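You operate a simulated robot arm through the tools that you are given. There is no shell and no other tool.

You run a simulated robot arm. Do the job below in one go: nothing can be reset, and whatever is moved stays where it is left.

Task
Proof-load the teal cube on the platen to the aim on the card.
Fine: the load test card; zero the load, jog up to a touch of 0.2 kN (within 0.05), set the dial knob, high pressure, run; wait for the end.

It is judged by the outcome, as a careful person would: the job done as asked, and still so three seconds after it is handed in. It fails if anything else is knocked over, pushed out of place, dropped, spilled or broken.

Robot
A 7-joint arm with a two-finger parallel gripper, fixed in place. Base frame: the origin is on the floor under the middle of its stand, x ahead of it, y to its left, z up. Readings come in mm, degrees, newtons and seconds.
With the tool pointing down near the work surface it reaches from about 280 to 720 mm from the base axis. Its first joint turns from -166.0 to 166.0 degrees. Payload 1.57 kg.
The TCP is the grasp point between the finger pads, 30 mm short of the fingertips. In the tool frame z runs along the fingers and y along their closing line. Largest opening 80 mm; finger width 17, thickness 12; the body of the gripper, 40 by 82 mm, starts 80 mm behind the TCP.
Orientation is told as [roll, pitch, yaw] about the base's x, y, z axes, in that order, counted from this pose: with the fingers straight down and closing along the base's y, the tool's x points along the base's -x, its y along +y and its z along -z.

Tools
- The arm moves only by the tool apply_moves. Its argument "rows" is a list of rows, each a list of 7 numbers: the turn, a rotation vector about the tool's x, y, z in degrees, then the shift along the tool's x, y, z in cm, then the finger opening in cm, from 0 to 8. In form: [[rx, ry, rz, x, y, z, claw], ...]. A call has 1 to 20 rows; each row shifts and turns the commanded pose from where the row before left it, along the tool's axes as they then stand. A row lasts 0.2 s, in which the tool goes at most 50 mm and 8.6 degrees; a call with a longer step from one row to the next is refused whole, and so is a gripper value outside its range. A pose out of reach is approached as far as the arm can. The call stops where the force on the tool passes 40 N (or 10 N more than at its start, if that is more) or the arm is blocked; 0.2 s more then pass. Each finger travels about 72 mm/s and halts on what it meets, pressing with about 21 N; the grip force reading is that of the motor and also rises with nothing between the fingers. The clock runs only during rows and for 0.2 s after the last one: add rows that do not move to give the fingers time. It gives the time, the measured TCP pose, the force on the tool (base axes), the opening and the grip force at its end, in the units of the frame above (readings bear some noise), with the torque about the TCP (base axes, N m) and any sound that the robot's microphone picked up, and new pictures: "pictures" is both (left out), scene, wrist or none.
- Cameras (640 x 400 px; columns grow to the right, rows downward): "scene" is fixed at [220.2, 649.2, 1390.8]; the picture's right is [-0.78, -0.63, 0.00], its down [-0.50, 0.62, -0.60] and it looks along [0.38, -0.47, -0.80] (base axes); focal length 235 px, centre (320, 200). "wrist" rides on the gripper at [72, -7, -122] in the tool frame; the picture's right is [0.09, 1.00, 0.00], its down [-0.84, 0.08, -0.54] and it looks along [-0.54, 0.05, 0.84] (tool axes); focal length 238 px, centre (320, 200). There is no depth. A picture from a camera that has moved, and an enlarged one, comes with that camera's place and axes in the base frame and with its lens.
- slide_trunk(by): slides the trunk up (or, below 0, down) by that many mm; the arm rides with it, the base frame stays. It gives what a move gives, with no picture.
- close_up(camera, box): a new picture of the part [left, top, right, bottom] of that camera's present view, enlarged. It takes no simulated time.
- sign_off(): hands the job in; it is judged then, once.

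Nothing tells you positions but the pictures and the camera data. Unless the task says otherwise, let go and move clear before handing in.

The tools are called after "Emit:" as name(argument=value, ...) on one line, values as JSON. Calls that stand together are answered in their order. apply_moves: Moves the arm, as the interface text tells. Its arguments: {"type":"object","properties":{"rows":{"type":"array"},"pictures":{"type":"string","enum":["both","scene","wrist","none"]}},"required":["rows"]} The other tools are called the same way: slide_trunk (by) moves the trunk up or down; close_up (camera, box) takes an enlarged picture of a part of a camera's view; sign_off () hands the job in.

At the start:

```text
t: 0.0
tcp_pos: [302.0, 383.4, 1174.9]
ee_rot: [-0.6, 0.2, 0.0]
force: [-0.7, 0.9, -0.9]
torque: [-0.06, -0.01, 0.0]
opening: 80.1
grasp_force: 0.2
trunk travel left (down, up): [-75.0, 40.0]
```

scene: 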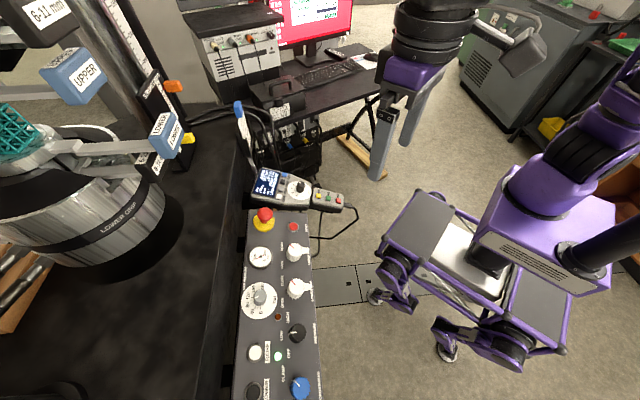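
wrist: 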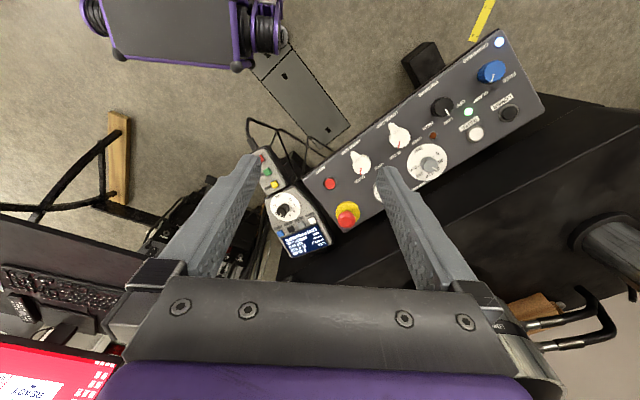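

I see a testing machine with a control panel, a handheld remote with a screen and a PC monitor showing something; I'll take close-ups to read the labels before moving.

Emit:
close_up(camera="scene", box=[220, 160, 360, 250])

Emit:
close_up(camera="scene", box=[220, 230, 340, 310])

Emit:
close_up(camera="scene", box=[220, 310, 340, 400])

Emit:
close_up(camera="scene", box=[180, 0, 380, 130])

Emit:
close_up(camera="scene", box=[0, 0, 200, 130])

Emit:
close_up(camera="wrist", box=[240, 140, 400, 260])

Emit:
close_up(camera="wrist", box=[380, 30, 560, 190])

```text
4.44 times, centred on (290, 205) of scene
camera zoom: at [220.2, 649.2, 1390.8], right [-0.78, -0.63, 0.0], down [-0.5, 0.62, -0.6], along [0.38, -0.47, -0.8], focal length 1044 px, centre (453, 178)
```

zoom: 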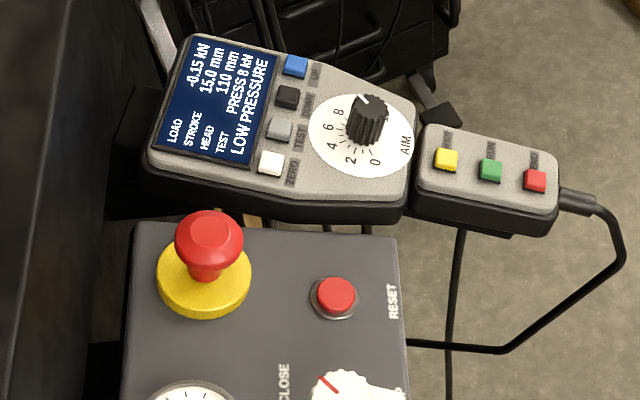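

```text
5.00 times, centred on (280, 270) of scene
camera zoom: at [220.2, 649.2, 1390.8], right [-0.78, -0.63, 0.0], down [-0.5, 0.62, -0.6], along [0.38, -0.47, -0.8], focal length 1174 px, centre (520, -150)
```

zoom: 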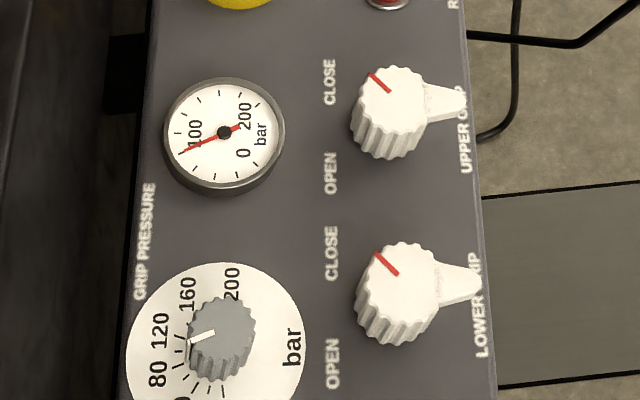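

```text
4.44 times, centred on (280, 355) of scene
camera zoom: at [220.2, 649.2, 1390.8], right [-0.78, -0.63, 0.0], down [-0.5, 0.62, -0.6], along [0.38, -0.47, -0.8], focal length 1044 px, centre (498, -489)
```

zoom: 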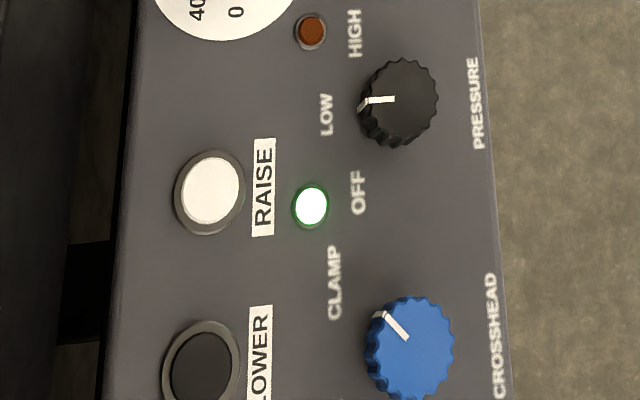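

```text
3.08 times, centred on (280, 65) of scene
camera zoom: at [220.2, 649.2, 1390.8], right [-0.78, -0.63, 0.0], down [-0.5, 0.62, -0.6], along [0.38, -0.47, -0.8], focal length 723 px, centre (443, 615)
```

zoom: 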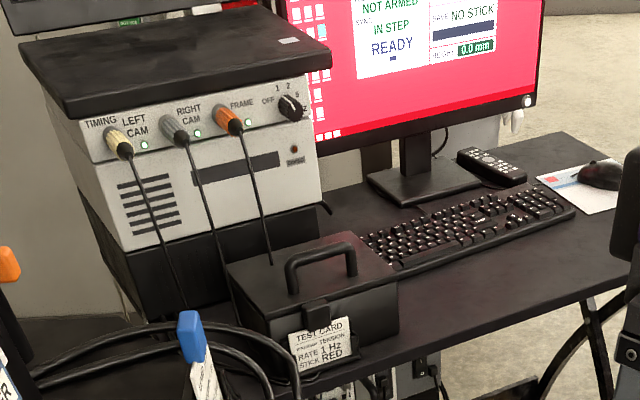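

```text
3.08 times, centred on (100, 65) of scene
camera zoom: at [220.2, 649.2, 1390.8], right [-0.78, -0.63, 0.0], down [-0.5, 0.62, -0.6], along [0.38, -0.47, -0.8], focal length 723 px, centre (997, 615)
```

zoom: 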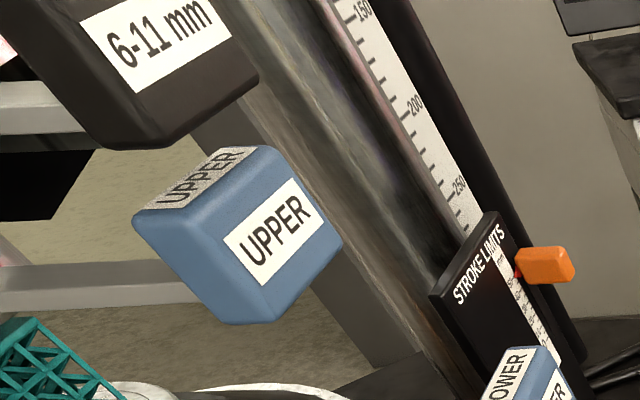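

```text
3.33 times, centred on (320, 200) of wrist
camera zoom: at [231.8, 377.3, 1297.5], right [-0.09, 1.0, -0.01], down [0.84, 0.08, 0.54], along [0.54, 0.04, -0.84], focal length 794 px, centre (320, 200)
```

zoom: 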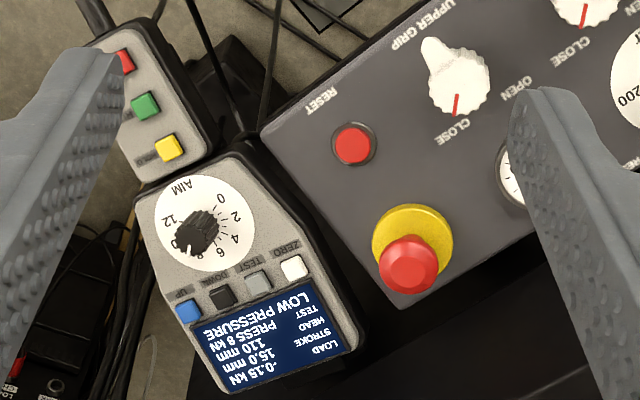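

```text
2.50 times, centred on (470, 110) of wrist
camera zoom: at [231.8, 377.3, 1297.5], right [-0.09, 1.0, -0.01], down [0.84, 0.08, 0.54], along [0.54, 0.04, -0.84], focal length 596 px, centre (-55, 425)
```

zoom: 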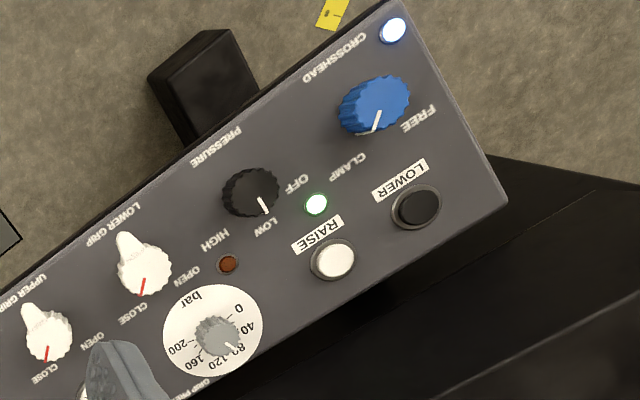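

The pendant shows load -0.15 kN, "PRESS 8 kN", low pressure. I need to find the load test card, so I'll zoom into the card candidates.

Emit:
close_up(camera="scene", box=[265, 95, 315, 126])

Emit:
close_up(camera="scene", box=[225, 90, 275, 175])

Emit:
close_up(camera="scene", box=[280, 0, 360, 40])

Emit:
close_up(camera="scene", box=[0, 90, 200, 280])

Emit:
close_up(camera="scene", box=[250, 165, 315, 210])

Emit:
close_up(camera="scene", box=[440, 0, 640, 180])

Emit:
close_up(camera="wrist", box=[0, 200, 160, 400])

Emit:
close_up(camera="scene", box=[0, 230, 240, 400])

```text
12.80 times, centred on (290, 110) of scene
camera zoom: at [220.2, 649.2, 1390.8], right [-0.78, -0.63, 0.0], down [-0.5, 0.62, -0.6], along [0.38, -0.47, -0.8], focal length 3006 px, centre (704, 1346)
```

zoom: 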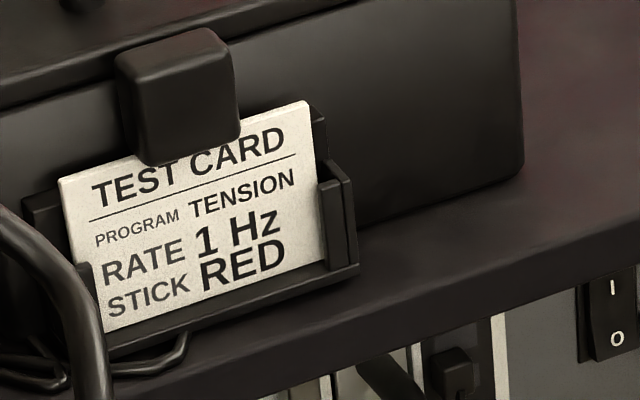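

```text
4.71 times, centred on (250, 132) of scene
camera zoom: at [220.2, 649.2, 1390.8], right [-0.78, -0.63, 0.0], down [-0.5, 0.62, -0.6], along [0.38, -0.47, -0.8], focal length 1105 px, centre (649, 518)
```

zoom: 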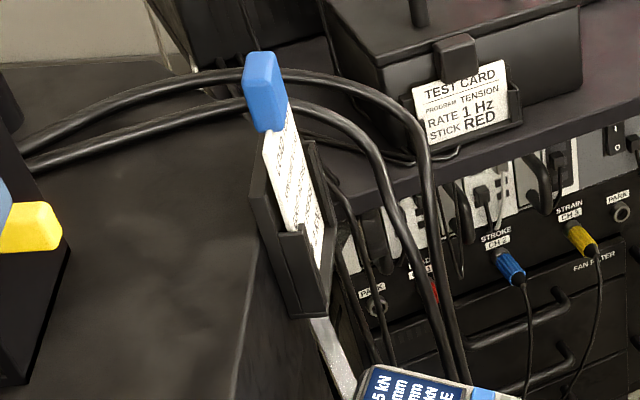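

```text
8.00 times, centred on (320, 20) of scene
camera zoom: at [220.2, 649.2, 1390.8], right [-0.78, -0.63, 0.0], down [-0.5, 0.62, -0.6], along [0.38, -0.47, -0.8], focal length 1879 px, centre (320, 1640)
```

zoom: 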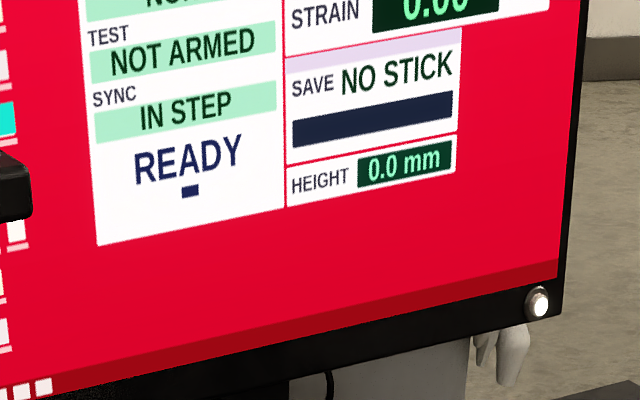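

```text
2.11 times, centred on (100, 185) of scene
camera zoom: at [220.2, 649.2, 1390.8], right [-0.78, -0.63, 0.0], down [-0.5, 0.62, -0.6], along [0.38, -0.47, -0.8], focal length 494 px, centre (783, 232)
```

zoom: 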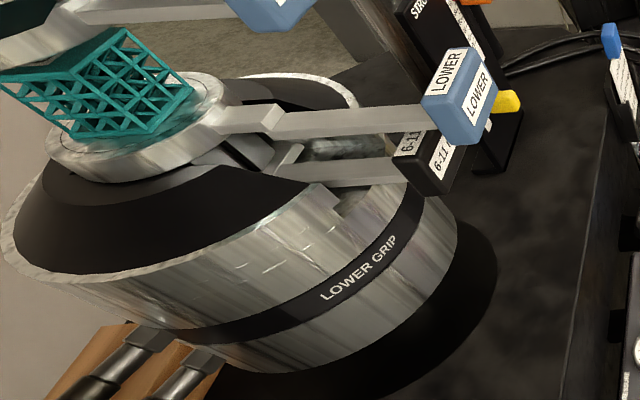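

```text
8.89 times, centred on (282, 188) of scene
camera zoom: at [220.2, 649.2, 1390.8], right [-0.78, -0.63, 0.0], down [-0.5, 0.62, -0.6], along [0.38, -0.47, -0.8], focal length 2087 px, centre (653, 311)
```

zoom: 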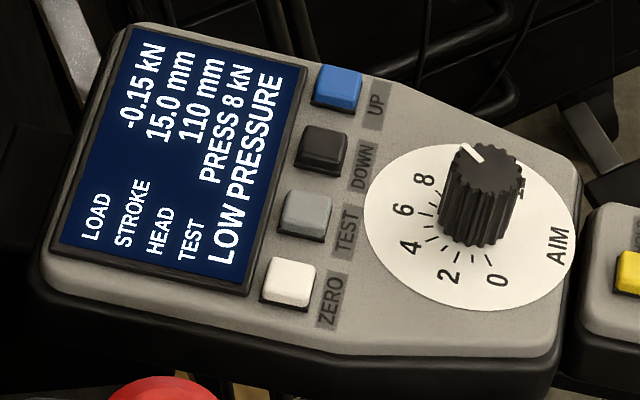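

```text
2.22 times, centred on (540, 90) of scene
camera zoom: at [220.2, 649.2, 1390.8], right [-0.78, -0.63, 0.0], down [-0.5, 0.62, -0.6], along [0.38, -0.47, -0.8], focal length 522 px, centre (-169, 444)
```

zoom: 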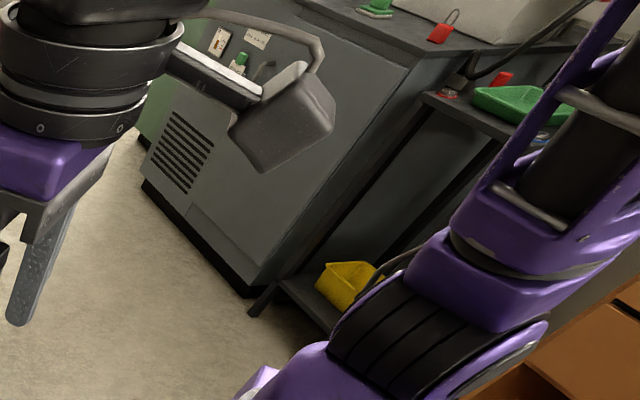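

```text
2.00 times, centred on (80, 300) of wrist
camera zoom: at [231.8, 377.3, 1297.5], right [-0.09, 1.0, -0.01], down [0.84, 0.08, 0.54], along [0.54, 0.04, -0.84], focal length 477 px, centre (800, 0)
```

zoom: 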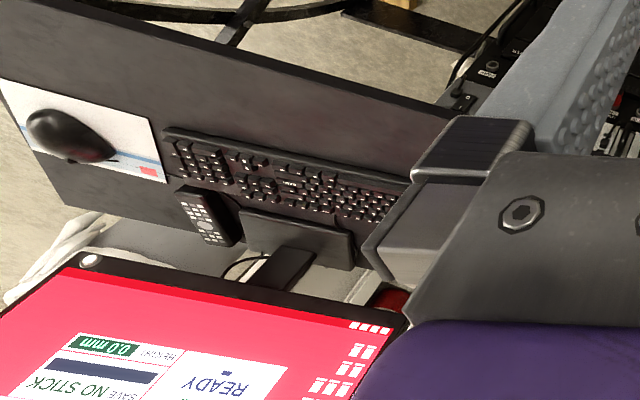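

```text
2.35 times, centred on (120, 315) of scene
camera zoom: at [220.2, 649.2, 1390.8], right [-0.78, -0.63, 0.0], down [-0.5, 0.62, -0.6], along [0.38, -0.47, -0.8], focal length 553 px, centre (791, -71)
```

zoom: 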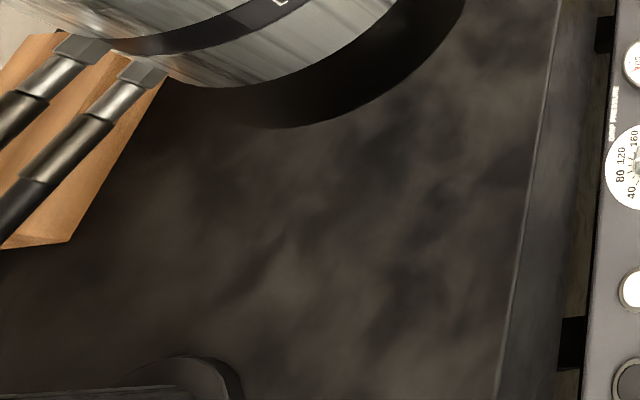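

A second card with a blue clip stands beside the pendant, seen edge-on. I'll zoom in on it and on the small button box.

Emit:
close_up(camera="scene", box=[232, 98, 262, 162])

Emit:
close_up(camera="scene", box=[310, 180, 350, 215])

Emit:
close_up(camera="wrist", box=[255, 140, 295, 190])

Emit:
close_up(camera="wrist", box=[260, 180, 335, 260])

```text
6.25 times, centred on (247, 130) of scene
camera zoom: at [220.2, 649.2, 1390.8], right [-0.78, -0.63, 0.0], down [-0.5, 0.62, -0.6], along [0.38, -0.47, -0.8], focal length 1468 px, centre (776, 638)
```

zoom: 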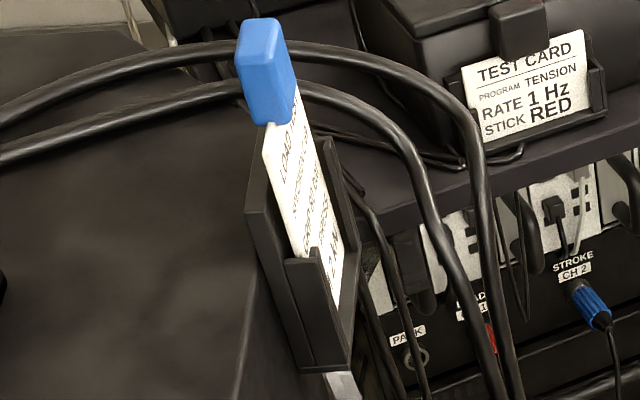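

```text
11.43 times, centred on (330, 198) of scene
camera zoom: at [220.2, 649.2, 1390.8], right [-0.78, -0.63, 0.0], down [-0.5, 0.62, -0.6], along [0.38, -0.47, -0.8], focal length 2684 px, centre (206, 229)
```

zoom: 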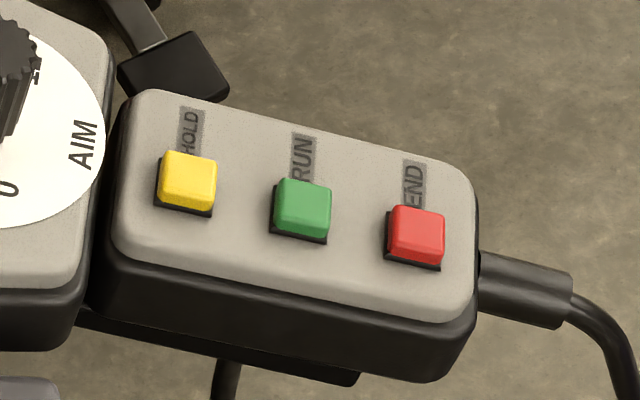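

```text
8.00 times, centred on (275, 165) of wrist
camera zoom: at [231.8, 377.3, 1297.5], right [-0.09, 1.0, -0.01], down [0.84, 0.08, 0.54], along [0.54, 0.04, -0.84], focal length 1907 px, centre (680, 480)
```

zoom: 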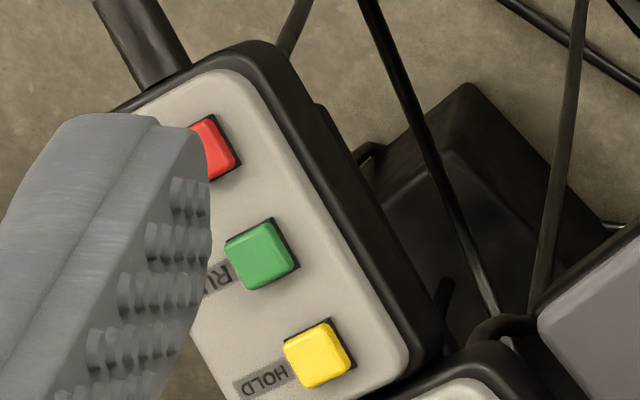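

```text
5.00 times, centred on (298, 220) of wrist
camera zoom: at [231.8, 377.3, 1297.5], right [-0.09, 1.0, -0.01], down [0.84, 0.08, 0.54], along [0.54, 0.04, -0.84], focal length 1192 px, centre (432, 100)
```

zoom: 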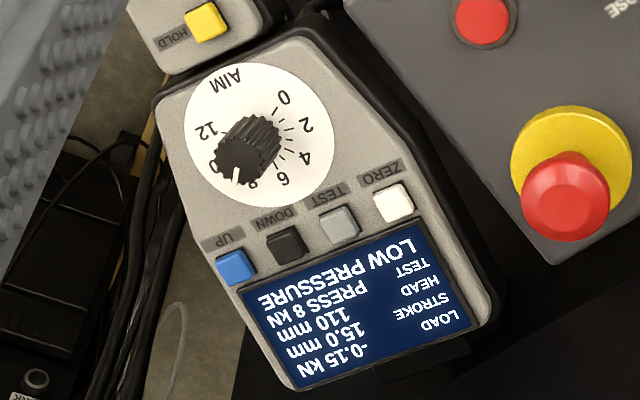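

The blue-clipped card seems to read "LOAD…". I'll try a much tighter picture of it before moving the camera.

Emit:
close_up(camera="scene", box=[242, 112, 256, 148])

Emit:
close_up(camera="scene", box=[243, 116, 251, 126])

Emit:
close_up(camera="scene", box=[246, 126, 256, 146])

```text
11.11 times, centred on (249, 130) of scene
camera zoom: at [220.2, 649.2, 1390.8], right [-0.78, -0.63, 0.0], down [-0.5, 0.62, -0.6], along [0.38, -0.47, -0.8], focal length 2609 px, centre (1109, 978)
```

zoom: 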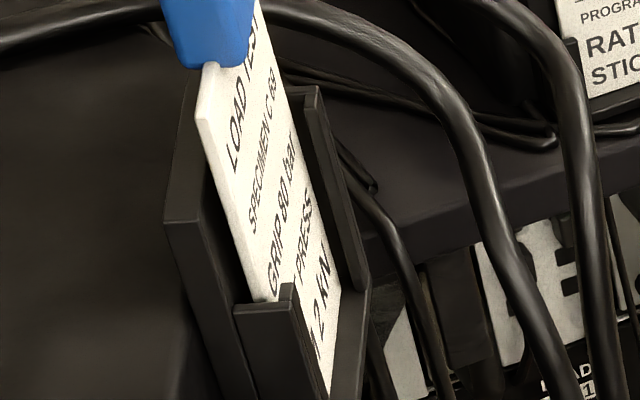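

```text
16.00 times, centred on (247, 121) of scene
camera zoom: at [220.2, 649.2, 1390.8], right [-0.78, -0.63, 0.0], down [-0.5, 0.62, -0.6], along [0.38, -0.47, -0.8], focal length 3757 px, centre (1488, 1464)
```

zoom: 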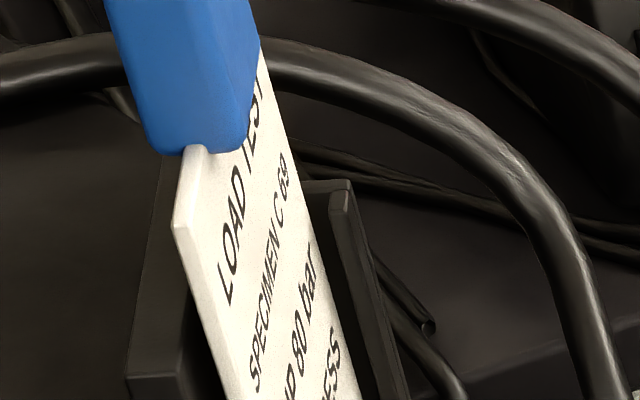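

```text
16.00 times, centred on (251, 136) of scene
camera zoom: at [220.2, 649.2, 1390.8], right [-0.78, -0.63, 0.0], down [-0.5, 0.62, -0.6], along [0.38, -0.47, -0.8], focal length 3757 px, centre (1424, 1224)
```

zoom: 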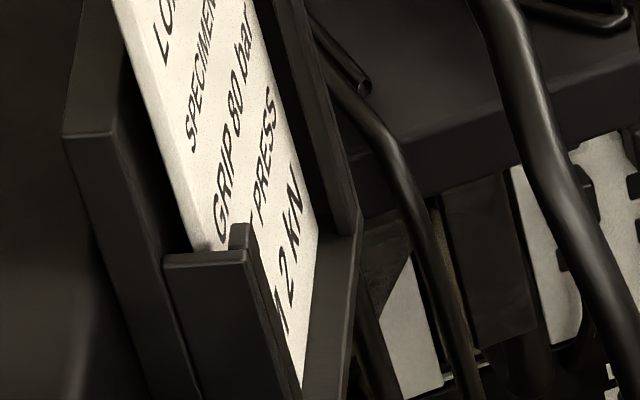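

Emit:
close_up(camera="scene", box=[250, 134, 255, 148])

Emit:
close_up(camera="scene", box=[250, 136, 255, 141])

Emit:
close_up(camera="scene", box=[250, 140, 255, 145])

Emit:
close_up(camera="scene", box=[245, 118, 251, 128])

```text
16.00 times, centred on (252, 141) of scene
camera zoom: at [220.2, 649.2, 1390.8], right [-0.78, -0.63, 0.0], down [-0.5, 0.62, -0.6], along [0.38, -0.47, -0.8], focal length 3757 px, centre (1400, 1144)
```

zoom: 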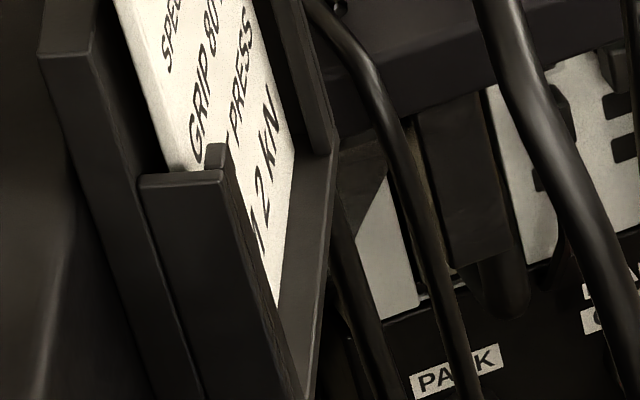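

```text
16.00 times, centred on (252, 138) of scene
camera zoom: at [220.2, 649.2, 1390.8], right [-0.78, -0.63, 0.0], down [-0.5, 0.62, -0.6], along [0.38, -0.47, -0.8], focal length 3757 px, centre (1400, 1184)
```

zoom: 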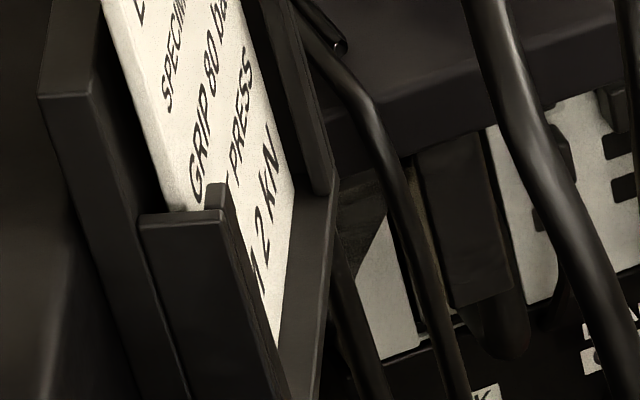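

```text
16.00 times, centred on (252, 142) of scene
camera zoom: at [220.2, 649.2, 1390.8], right [-0.78, -0.63, 0.0], down [-0.5, 0.62, -0.6], along [0.38, -0.47, -0.8], focal length 3757 px, centre (1400, 1120)
```

zoom: 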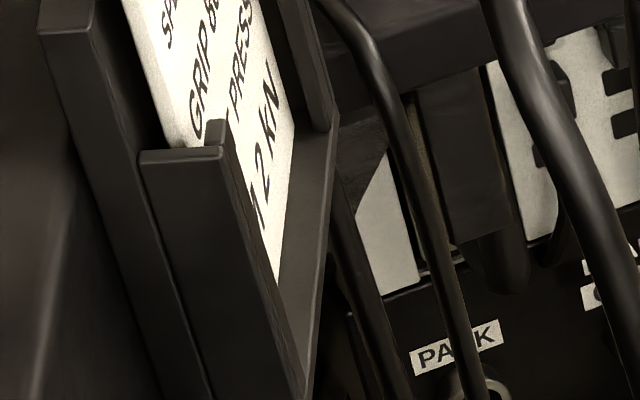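

```text
16.00 times, centred on (248, 123) of scene
camera zoom: at [220.2, 649.2, 1390.8], right [-0.78, -0.63, 0.0], down [-0.5, 0.62, -0.6], along [0.38, -0.47, -0.8], focal length 3757 px, centre (1472, 1432)
```

zoom: 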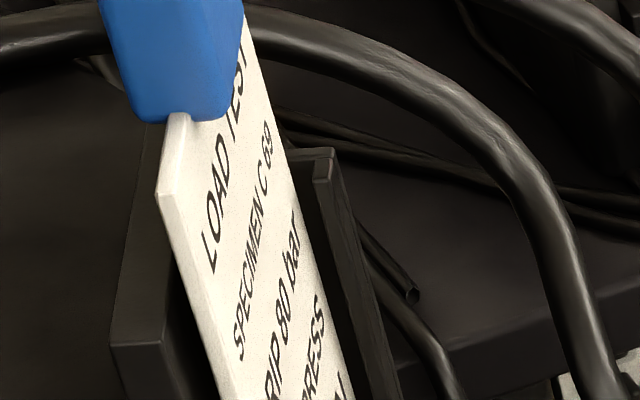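

I can read "LOAD TEST … GRIP 80 bar … PRESS … 2 kN", but the aim line is partly hidden. I'll move the wrist camera in front of that card to read it exactly.

Emit:
apply_moves(rows=[[0, 0, 0, -2.7, -3.39, 2.15, 8], [0, 0, 0, -2.7, -3.39, 2.15, 8], [0, 0, 0, -2.7, -3.39, 2.15, 8], [0, 0, 0, -2.7, -3.39, 2.15, 8], [0, 0, 0, -2.7, -3.39, 2.15, 8], [0, 0, 0, -2.7, -3.39, 2.15, 8], [0, 0, 0, -2.7, -3.39, 2.15, 8], [0, 0, 0, -2.7, -3.39, 2.15, 8], [0, 0, 0, -2.7, -3.39, 2.15, 8], [0, 0, 0, -2.7, -3.39, 2.15, 8], [0, 0, 8, 0, 0, 0, 8], [0, 0, 8, 0, 0, 0, 8], [0, 0, 0, 0, 0, 0, 8]])

```text
t: 2.8
tcp_pos: [571.2, 40.8, 961.7]
ee_rot: [-0.6, 0.1, -16.2]
force: [-0.5, 0.1, 0.3]
torque: [0.03, -0.04, 0.0]
opening: 80.0
grasp_force: 0.1
trunk travel left (down, up): [-75.0, 40.0]
camera wrist: at [501.8, 56.2, 1084.5], right [0.19, 0.98, -0.01], down [0.83, -0.15, 0.54], along [0.53, -0.11, -0.84], focal length 238 px, centre (320, 200)
```

scene: 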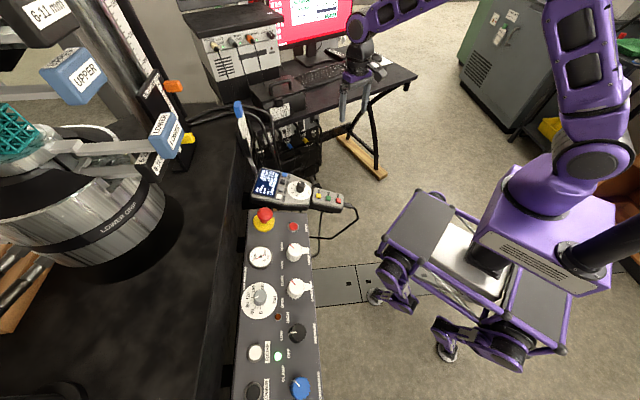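
wrist: 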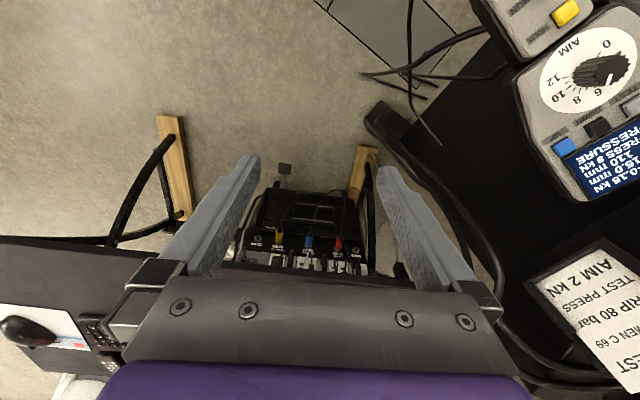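

The card is now visible on the right of the wrist picture. I'll enlarge it and the pendant.

Emit:
close_up(camera="wrist", box=[520, 230, 640, 400])

Emit:
close_up(camera="wrist", box=[500, 0, 640, 210])

Emit:
close_up(camera="scene", box=[270, 0, 360, 45])

```text
2.35 times, centred on (580, 315) of wrist
camera zoom: at [501.8, 56.2, 1084.5], right [0.19, 0.98, -0.01], down [0.83, -0.15, 0.54], along [0.53, -0.11, -0.84], focal length 561 px, centre (-292, -71)
```

zoom: 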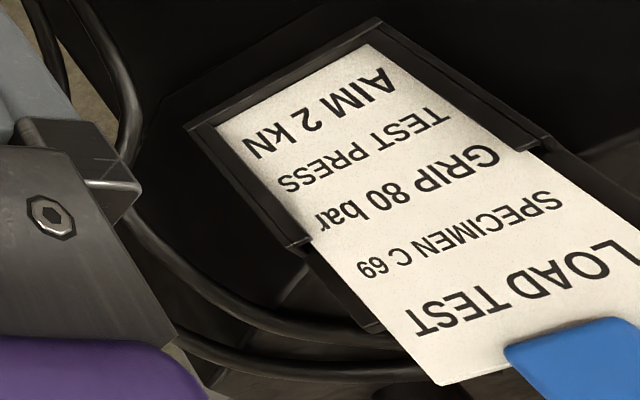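

```text
1.90 times, centred on (570, 105) of wrist
camera zoom: at [501.8, 56.2, 1084.5], right [0.19, 0.98, -0.01], down [0.83, -0.15, 0.54], along [0.53, -0.11, -0.84], focal length 454 px, centre (-156, 381)
```

zoom: 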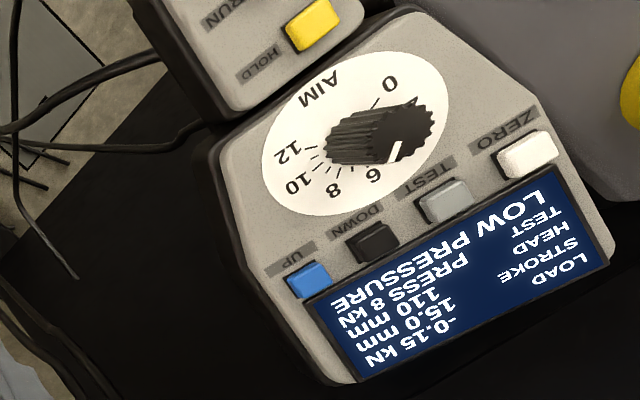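

```text
7.11 times, centred on (315, 22) of scene
camera zoom: at [220.2, 649.2, 1390.8], right [-0.78, -0.63, 0.0], down [-0.5, 0.62, -0.6], along [0.38, -0.47, -0.8], focal length 1670 px, centre (356, 1462)
```

zoom: 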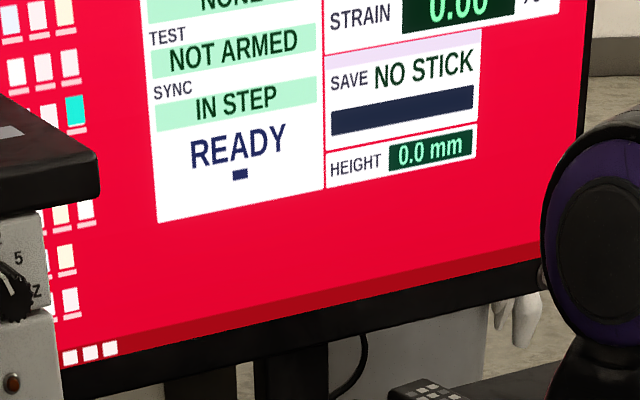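

The card reads: LOAD TEST, TEST PRESS, AIM 2 kN (the dial is now at 8). By triangulation ZERO is near (592, 386, 825), UP near (646, 308, 822), the AIM knob near (568, 312, 838) and the PRESSURE knob near (308, 617, 810). I'll go above the pendant, aligned with it, for a better look.

Emit:
apply_moves(rows=[[0, 0, -8.5, 0, 0, 0, 8], [0, 0, -8.5, 0, 0, 0, 8], [0, 0, -8.5, 0, 0, 0, 8], [0, 0, -8.5, 0, 0, 0, 8], [0, 0, -8.5, 0, 0, 0, 8], [0, 0, -8.5, 0, 0, 0, 8], [0, 0, 0, -2.5, 3.92, 0, 8], [0, 0, 0, -2.5, 3.92, 0, 8], [0, 0, 0, -2.5, 3.92, 0, 8], [0, 0, 0, -2.5, 3.92, 0, 8], [0, 0, 0, -2.5, 3.92, 0, 8], [0, 0, 0, -2.5, 3.92, 0, 8], [0, 0, 0, 0, 0, 0, 8]])

```text
t: 5.6
tcp_pos: [558.5, 321.3, 958.9]
ee_rot: [-0.3, 0.6, 35.1]
force: [1.2, 0.5, 0.0]
torque: [0.0, -0.01, -0.03]
opening: 80.0
grasp_force: 0.0
trunk travel left (down, up): [-75.0, 40.0]
camera wrist: at [505.3, 275.3, 1081.8], right [-0.65, 0.76, 0.0], down [0.64, 0.55, 0.53], along [0.41, 0.34, -0.85], focal length 238 px, centre (320, 200)
```

scene: 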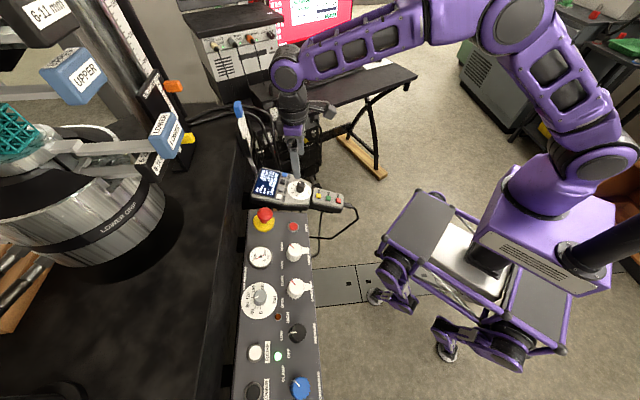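
wrist: 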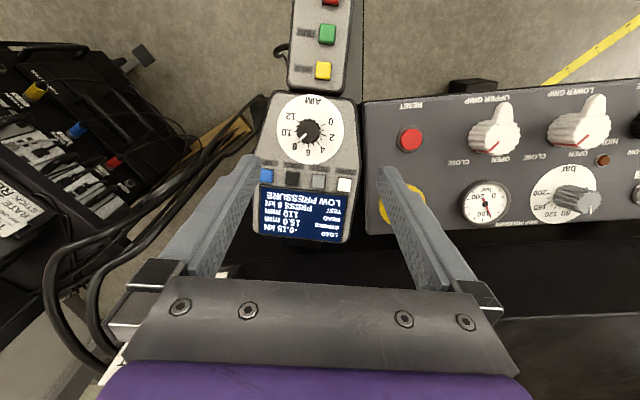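

Clear view of the pendant from above. I'll enlarge the dial, the buttons and the grip gauge.

Emit:
close_up(camera="wrist", box=[265, 85, 365, 165])

Emit:
close_up(camera="wrist", box=[250, 150, 370, 250])

Emit:
close_up(camera="wrist", box=[450, 150, 640, 240])

Emit:
close_up(camera="wrist", box=[280, 0, 370, 90])

Emit:
close_up(camera="scene", box=[240, 160, 360, 220])

```text
5.00 times, centred on (315, 125) of wrist
camera zoom: at [505.3, 275.3, 1081.8], right [-0.65, 0.76, 0.0], down [0.64, 0.55, 0.53], along [0.41, 0.34, -0.85], focal length 1192 px, centre (345, 575)
```

zoom: 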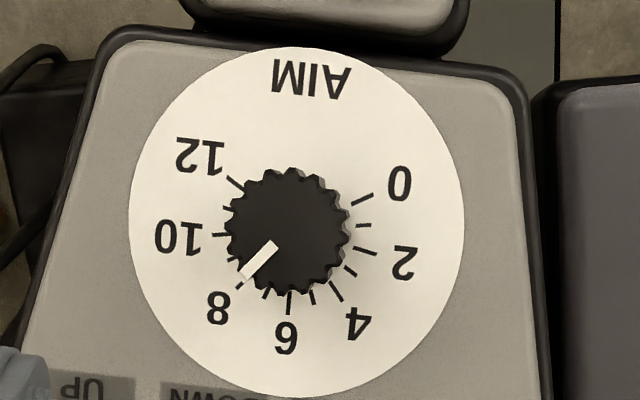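

```text
4.00 times, centred on (310, 200) of wrist
camera zoom: at [505.3, 275.3, 1081.8], right [-0.65, 0.76, 0.0], down [0.64, 0.55, 0.53], along [0.41, 0.34, -0.85], focal length 953 px, centre (360, 200)
```

zoom: 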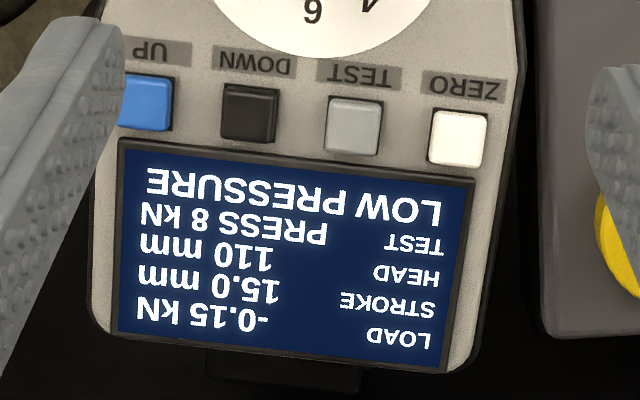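

```text
3.37 times, centred on (545, 195) of wrist
camera zoom: at [505.3, 275.3, 1081.8], right [-0.65, 0.76, 0.0], down [0.64, 0.55, 0.53], along [0.41, 0.34, -0.85], focal length 803 px, centre (-438, 217)
```

zoom: 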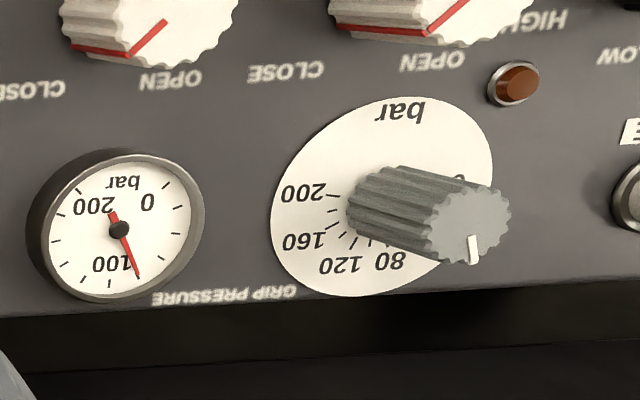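

```text
4.44 times, centred on (325, 45) of wrist
camera zoom: at [505.3, 275.3, 1081.8], right [-0.65, 0.76, 0.0], down [0.64, 0.55, 0.53], along [0.41, 0.34, -0.85], focal length 1059 px, centre (298, 889)
```

zoom: 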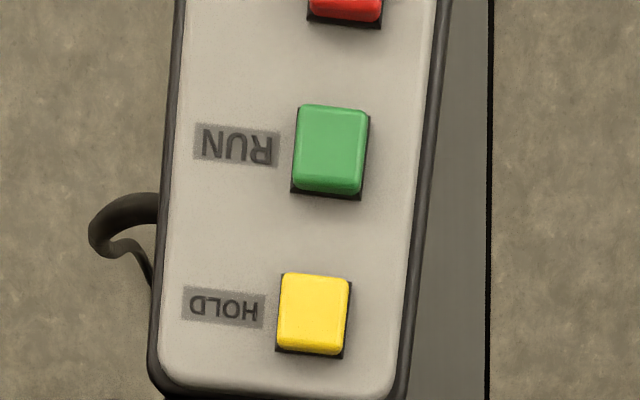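

```text
5.33 times, centred on (300, 190) of scene
camera zoom: at [220.2, 649.2, 1390.8], right [-0.78, -0.63, 0.0], down [-0.5, 0.62, -0.6], along [0.38, -0.47, -0.8], focal length 1252 px, centre (427, 253)
```

zoom: 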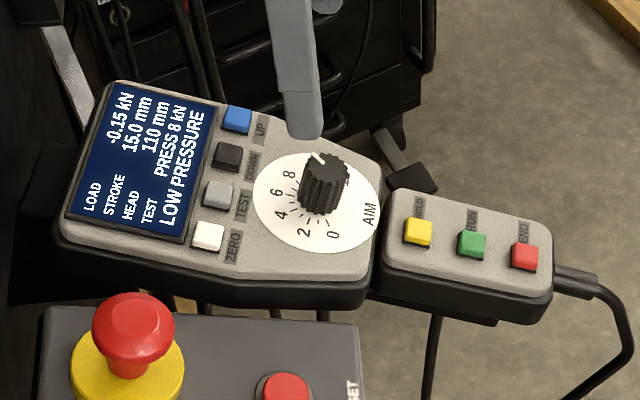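

The gauge shows about 80 bar as the card wants, and the dial runs about 20° per kN with the pointer at 8. I'll close the fingers, tilt the tool about 13° square to the pendant face and hover above ZERO.

Emit:
apply_moves(rows=[[0, -6.8, 0, 0, 0, 0, 0], [0, -6.8, 0, 0, 0, 0, 0], [0, 0, 0, -1.66, 1.7, 0, 0], [0, 0, 0, -1.66, 1.7, 0, 0], [0, 0, 0, 0, 0, 3.2, 0], [0, 0, 0, 0, 0, 3.2, 0], [0, 0, 0, 0, 0, 3.06, 0], [0, 0, 0, 0, 0, 0, 0], [0, 0, 0, 0, 0, 0, 0]])

```text
t: 7.6
tcp_pos: [584.3, 378.3, 873.8]
ee_rot: [-0.3, -13.1, 35.0]
force: [-0.6, 0.3, -0.1]
torque: [0.0, 0.02, 0.0]
opening: 0.1
grasp_force: 20.8
trunk travel left (down, up): [-75.0, 40.0]
camera wrist: at [508.4, 317.8, 977.4], right [-0.64, 0.76, -0.03], down [0.52, 0.46, 0.72], along [0.56, 0.45, -0.7], focal length 238 px, centre (320, 200)
```

scene: 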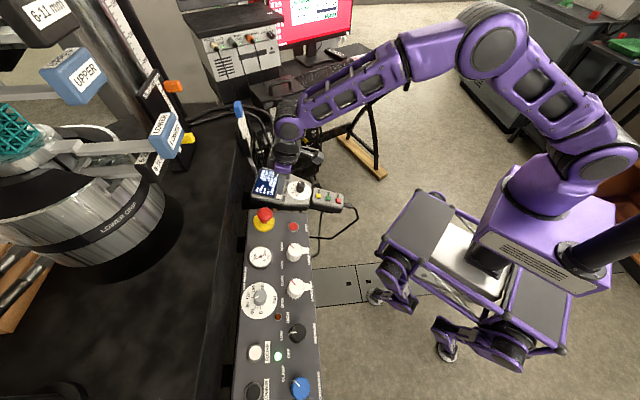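
wrist: 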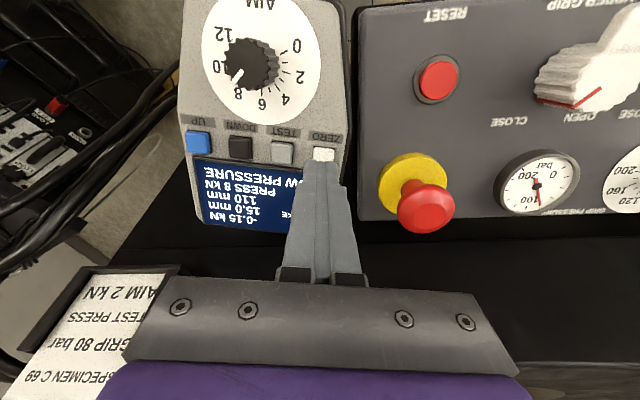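

Emit:
close_up(camera="scene", box=[245, 155, 325, 215])

Emit:
close_up(camera="wrist", box=[260, 110, 380, 210])

```text
6.67 times, centred on (285, 185) of scene
camera zoom: at [220.2, 649.2, 1390.8], right [-0.78, -0.63, 0.0], down [-0.5, 0.62, -0.6], along [0.38, -0.47, -0.8], focal length 1566 px, centre (553, 300)
```

zoom: 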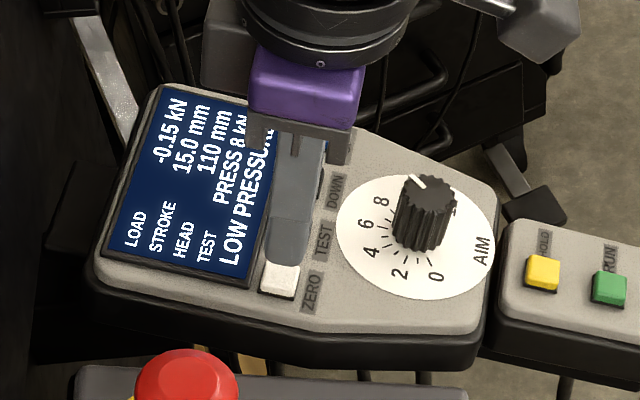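

```text
4.00 times, centred on (320, 160) of wrist
camera zoom: at [508.4, 317.8, 977.4], right [-0.64, 0.76, -0.03], down [0.52, 0.46, 0.72], along [0.56, 0.45, -0.7], focal length 953 px, centre (320, 360)
```

zoom: 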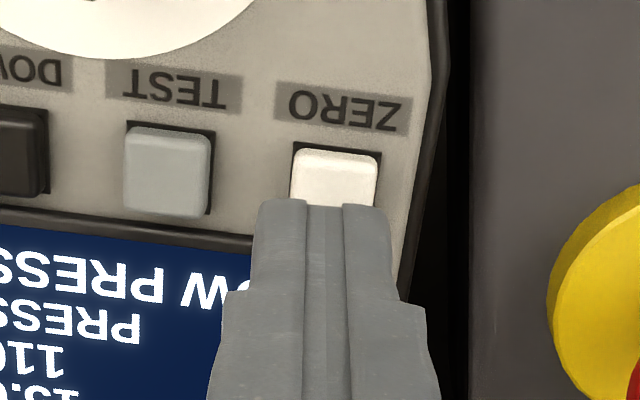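

The tip is about 2 mm off to one side of ZERO; I'll correct, descend, and press in small steps.

Emit:
apply_moves(rows=[[0, 0, 0, 0, 0.15, 0.7, 0], [0, 0, 0, 0, 0, 0.7, 0], [0, 0, 0, 0, 0, 0.2, 0], [0, 0, 0, 0, 0, 0.2, 0], [0, 0, 0, 0, 0, 0, 0]])

Emit:
close_up(camera="wrist", box=[180, 110, 380, 240])

Emit:
close_up(camera="scene", box=[245, 155, 325, 215])

```text
t: 8.8
tcp_pos: [586.9, 382.2, 857.0]
ee_rot: [-0.4, -13.0, 34.9]
force: [0.0, -1.2, 2.7]
torque: [0.0, -0.02, 0.0]
opening: 0.0
grasp_force: 20.9
trunk travel left (down, up): [-75.0, 40.0]
heard: click
camera wrist: at [510.9, 321.2, 960.0], right [-0.64, 0.76, -0.03], down [0.52, 0.46, 0.72], along [0.56, 0.45, -0.7], focal length 238 px, centre (320, 200)
```

scene: 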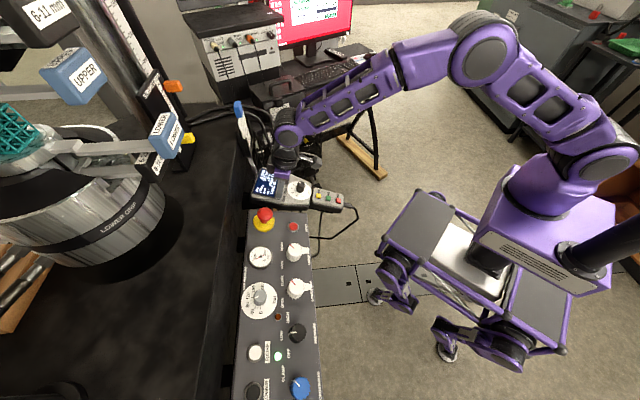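
wrist: 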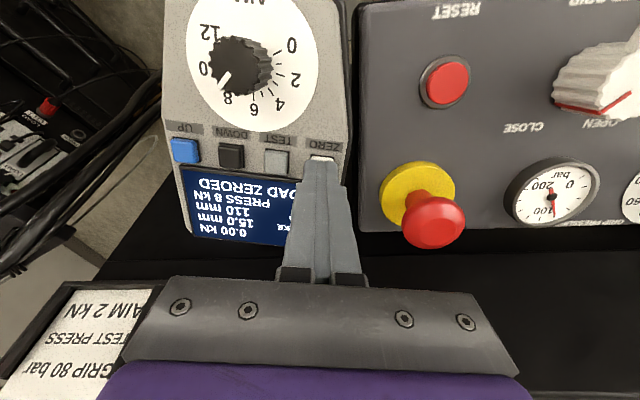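

```text
3.08 times, centred on (280, 175) of wrist
camera zoom: at [510.9, 321.2, 960.0], right [-0.64, 0.76, -0.03], down [0.52, 0.46, 0.72], along [0.56, 0.45, -0.7], focal length 733 px, centre (443, 277)
```

zoom: 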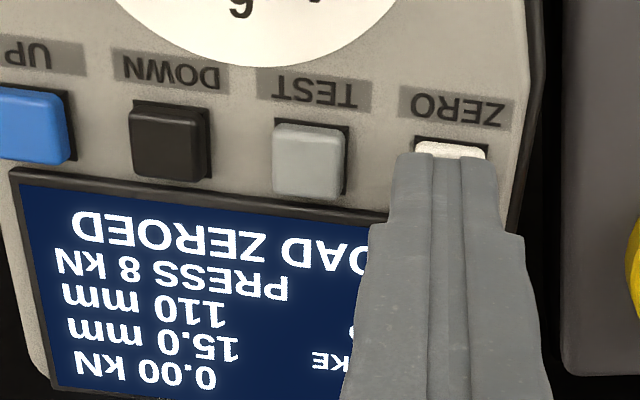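

```text
6.67 times, centred on (285, 185) of scene
camera zoom: at [220.2, 649.2, 1390.8], right [-0.78, -0.63, 0.0], down [-0.5, 0.62, -0.6], along [0.38, -0.47, -0.8], focal length 1566 px, centre (553, 300)
```

zoom: 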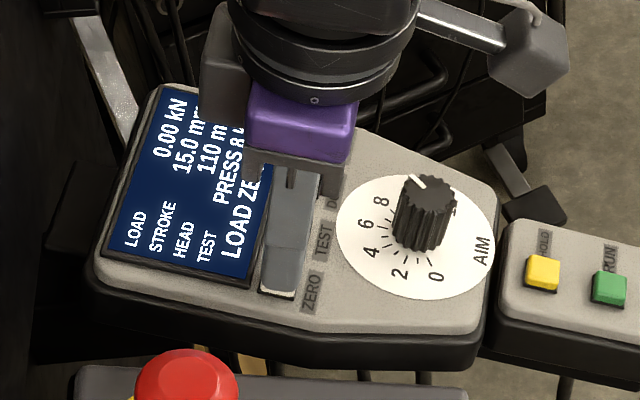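

The load now reads 0.00 kN ("LOAD ZEROED"). I'll lift off and move along the row to hover over UP.

Emit:
apply_moves(rows=[[0, 0, 0, 0, 0, -1.0, 0], [0, 0, 0, 0, 0, -1.0, 0], [0, 0, 0, 0.06, -3.18, 0, 0], [0, 0, 0, 0.06, -3.18, 0, 0], [0, 0, 0, 0.06, -3.18, 0, 0], [0, 0, 0, 0, 0, 0.3, 0], [0, 0, 0, 0, 0, 0, 0]])

Emit:
close_up(camera="wrist", box=[260, 110, 380, 210])

Emit:
close_up(camera="scene", box=[245, 155, 325, 215])

```text
t: 10.4
tcp_pos: [635.4, 300.8, 873.4]
ee_rot: [-0.3, -13.1, 34.9]
force: [0.1, 0.6, 0.5]
torque: [-0.04, 0.01, 0.01]
opening: 0.0
grasp_force: 20.7
trunk travel left (down, up): [-75.0, 40.0]
camera wrist: at [560.9, 239.8, 976.6], right [-0.64, 0.76, -0.03], down [0.52, 0.46, 0.72], along [0.56, 0.45, -0.7], focal length 238 px, centre (320, 200)
```

scene: 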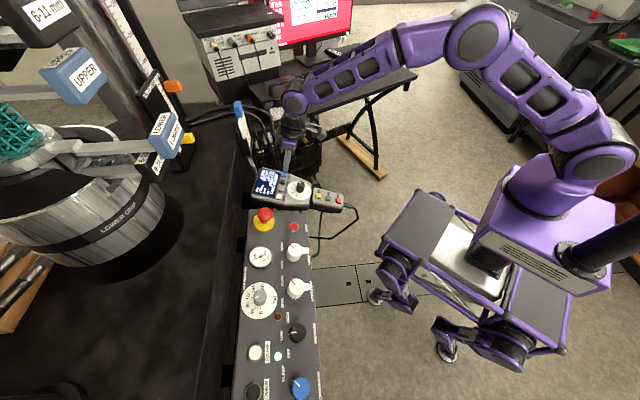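
wrist: 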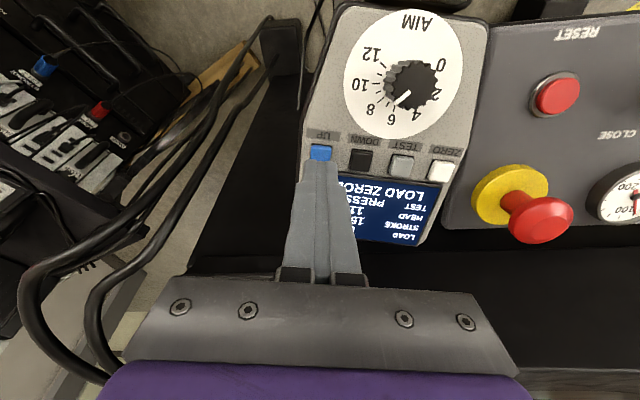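

```text
4.00 times, centred on (320, 160) of wrist
camera zoom: at [560.9, 239.8, 976.6], right [-0.64, 0.76, -0.03], down [0.52, 0.46, 0.72], along [0.56, 0.45, -0.7], focal length 953 px, centre (320, 360)
```

zoom: 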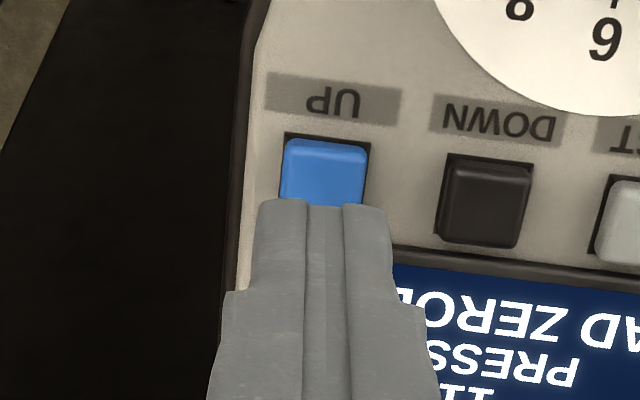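

```text
6.67 times, centred on (285, 185) of scene
camera zoom: at [220.2, 649.2, 1390.8], right [-0.78, -0.63, 0.0], down [-0.5, 0.62, -0.6], along [0.38, -0.47, -0.8], focal length 1566 px, centre (553, 300)
```

zoom: 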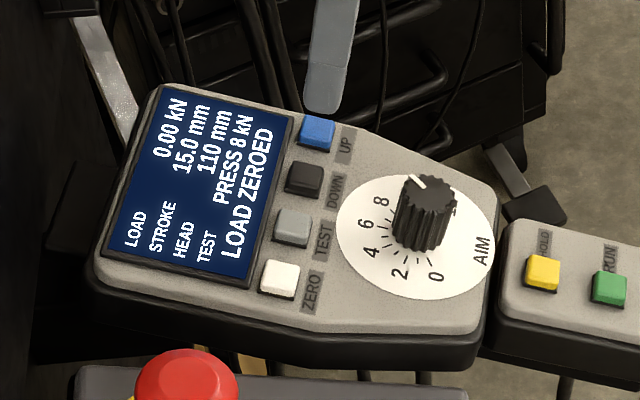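

Aligned over UP. I'll descend close to it first without pressing.

Emit:
apply_moves(rows=[[0, 0, 0, 0, 0, 0.7, 0], [0, 0, 0, 0, 0, 0.7, 0], [0, 0, 0, 0, 0, 0, 0]], pictures="none")

Emit:
close_up(camera="wrist", box=[260, 110, 380, 210])

Emit:
close_up(camera="scene", box=[245, 155, 325, 215])

```text
t: 11.2
tcp_pos: [640.2, 302.2, 860.4]
ee_rot: [-0.3, -13.1, 35.0]
force: [-0.2, 0.5, -0.8]
torque: [0.0, 0.02, 0.0]
opening: 0.1
grasp_force: 20.9
trunk travel left (down, up): [-75.0, 40.0]
```

```text
4.00 times, centred on (320, 160) of wrist
camera zoom: at [563.7, 241.8, 962.7], right [-0.64, 0.76, -0.03], down [0.52, 0.46, 0.72], along [0.56, 0.45, -0.7], focal length 953 px, centre (320, 360)
```

zoom: 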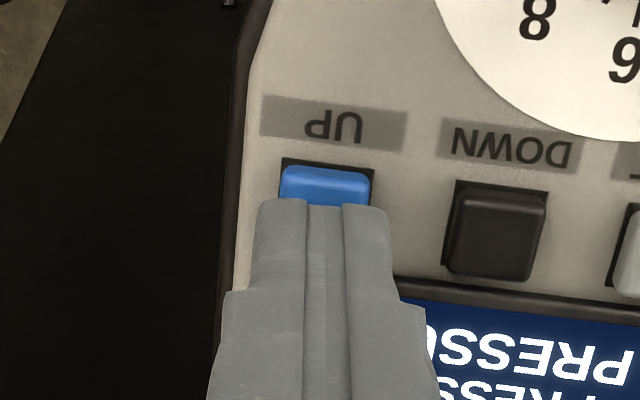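

```text
6.67 times, centred on (285, 185) of scene
camera zoom: at [220.2, 649.2, 1390.8], right [-0.78, -0.63, 0.0], down [-0.5, 0.62, -0.6], along [0.38, -0.47, -0.8], focal length 1566 px, centre (553, 300)
```

zoom: 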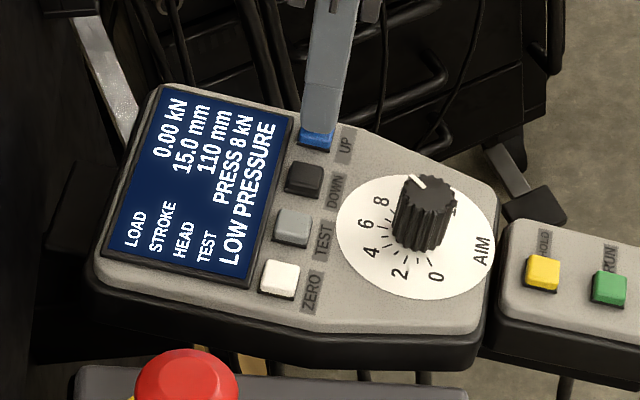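

Emit:
apply_moves(rows=[[0, 0, 0, 0, 0, 0.3, 0]], pictures="none")

Emit:
close_up(camera="scene", box=[245, 155, 325, 215])

```text
t: 11.6
tcp_pos: [639.4, 304.4, 857.1]
ee_rot: [-0.3, -12.9, 35.0]
force: [0.1, -0.7, 0.1]
torque: [0.0, 0.03, 0.01]
opening: 0.0
grasp_force: 20.8
trunk travel left (down, up): [-75.0, 40.0]
```

```text
6.67 times, centred on (285, 185) of scene
camera zoom: at [220.2, 649.2, 1390.8], right [-0.78, -0.63, 0.0], down [-0.5, 0.62, -0.6], along [0.38, -0.47, -0.8], focal length 1566 px, centre (553, 300)
```

zoom: 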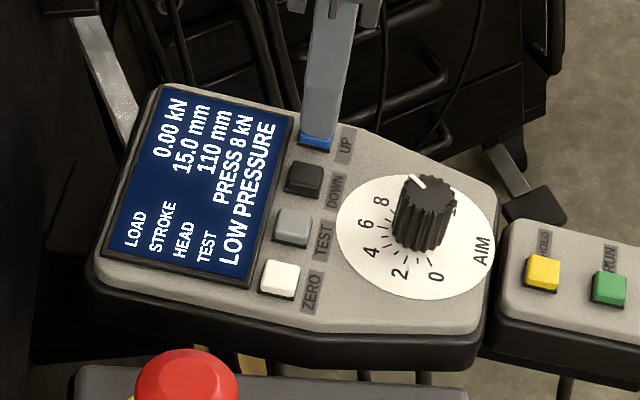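

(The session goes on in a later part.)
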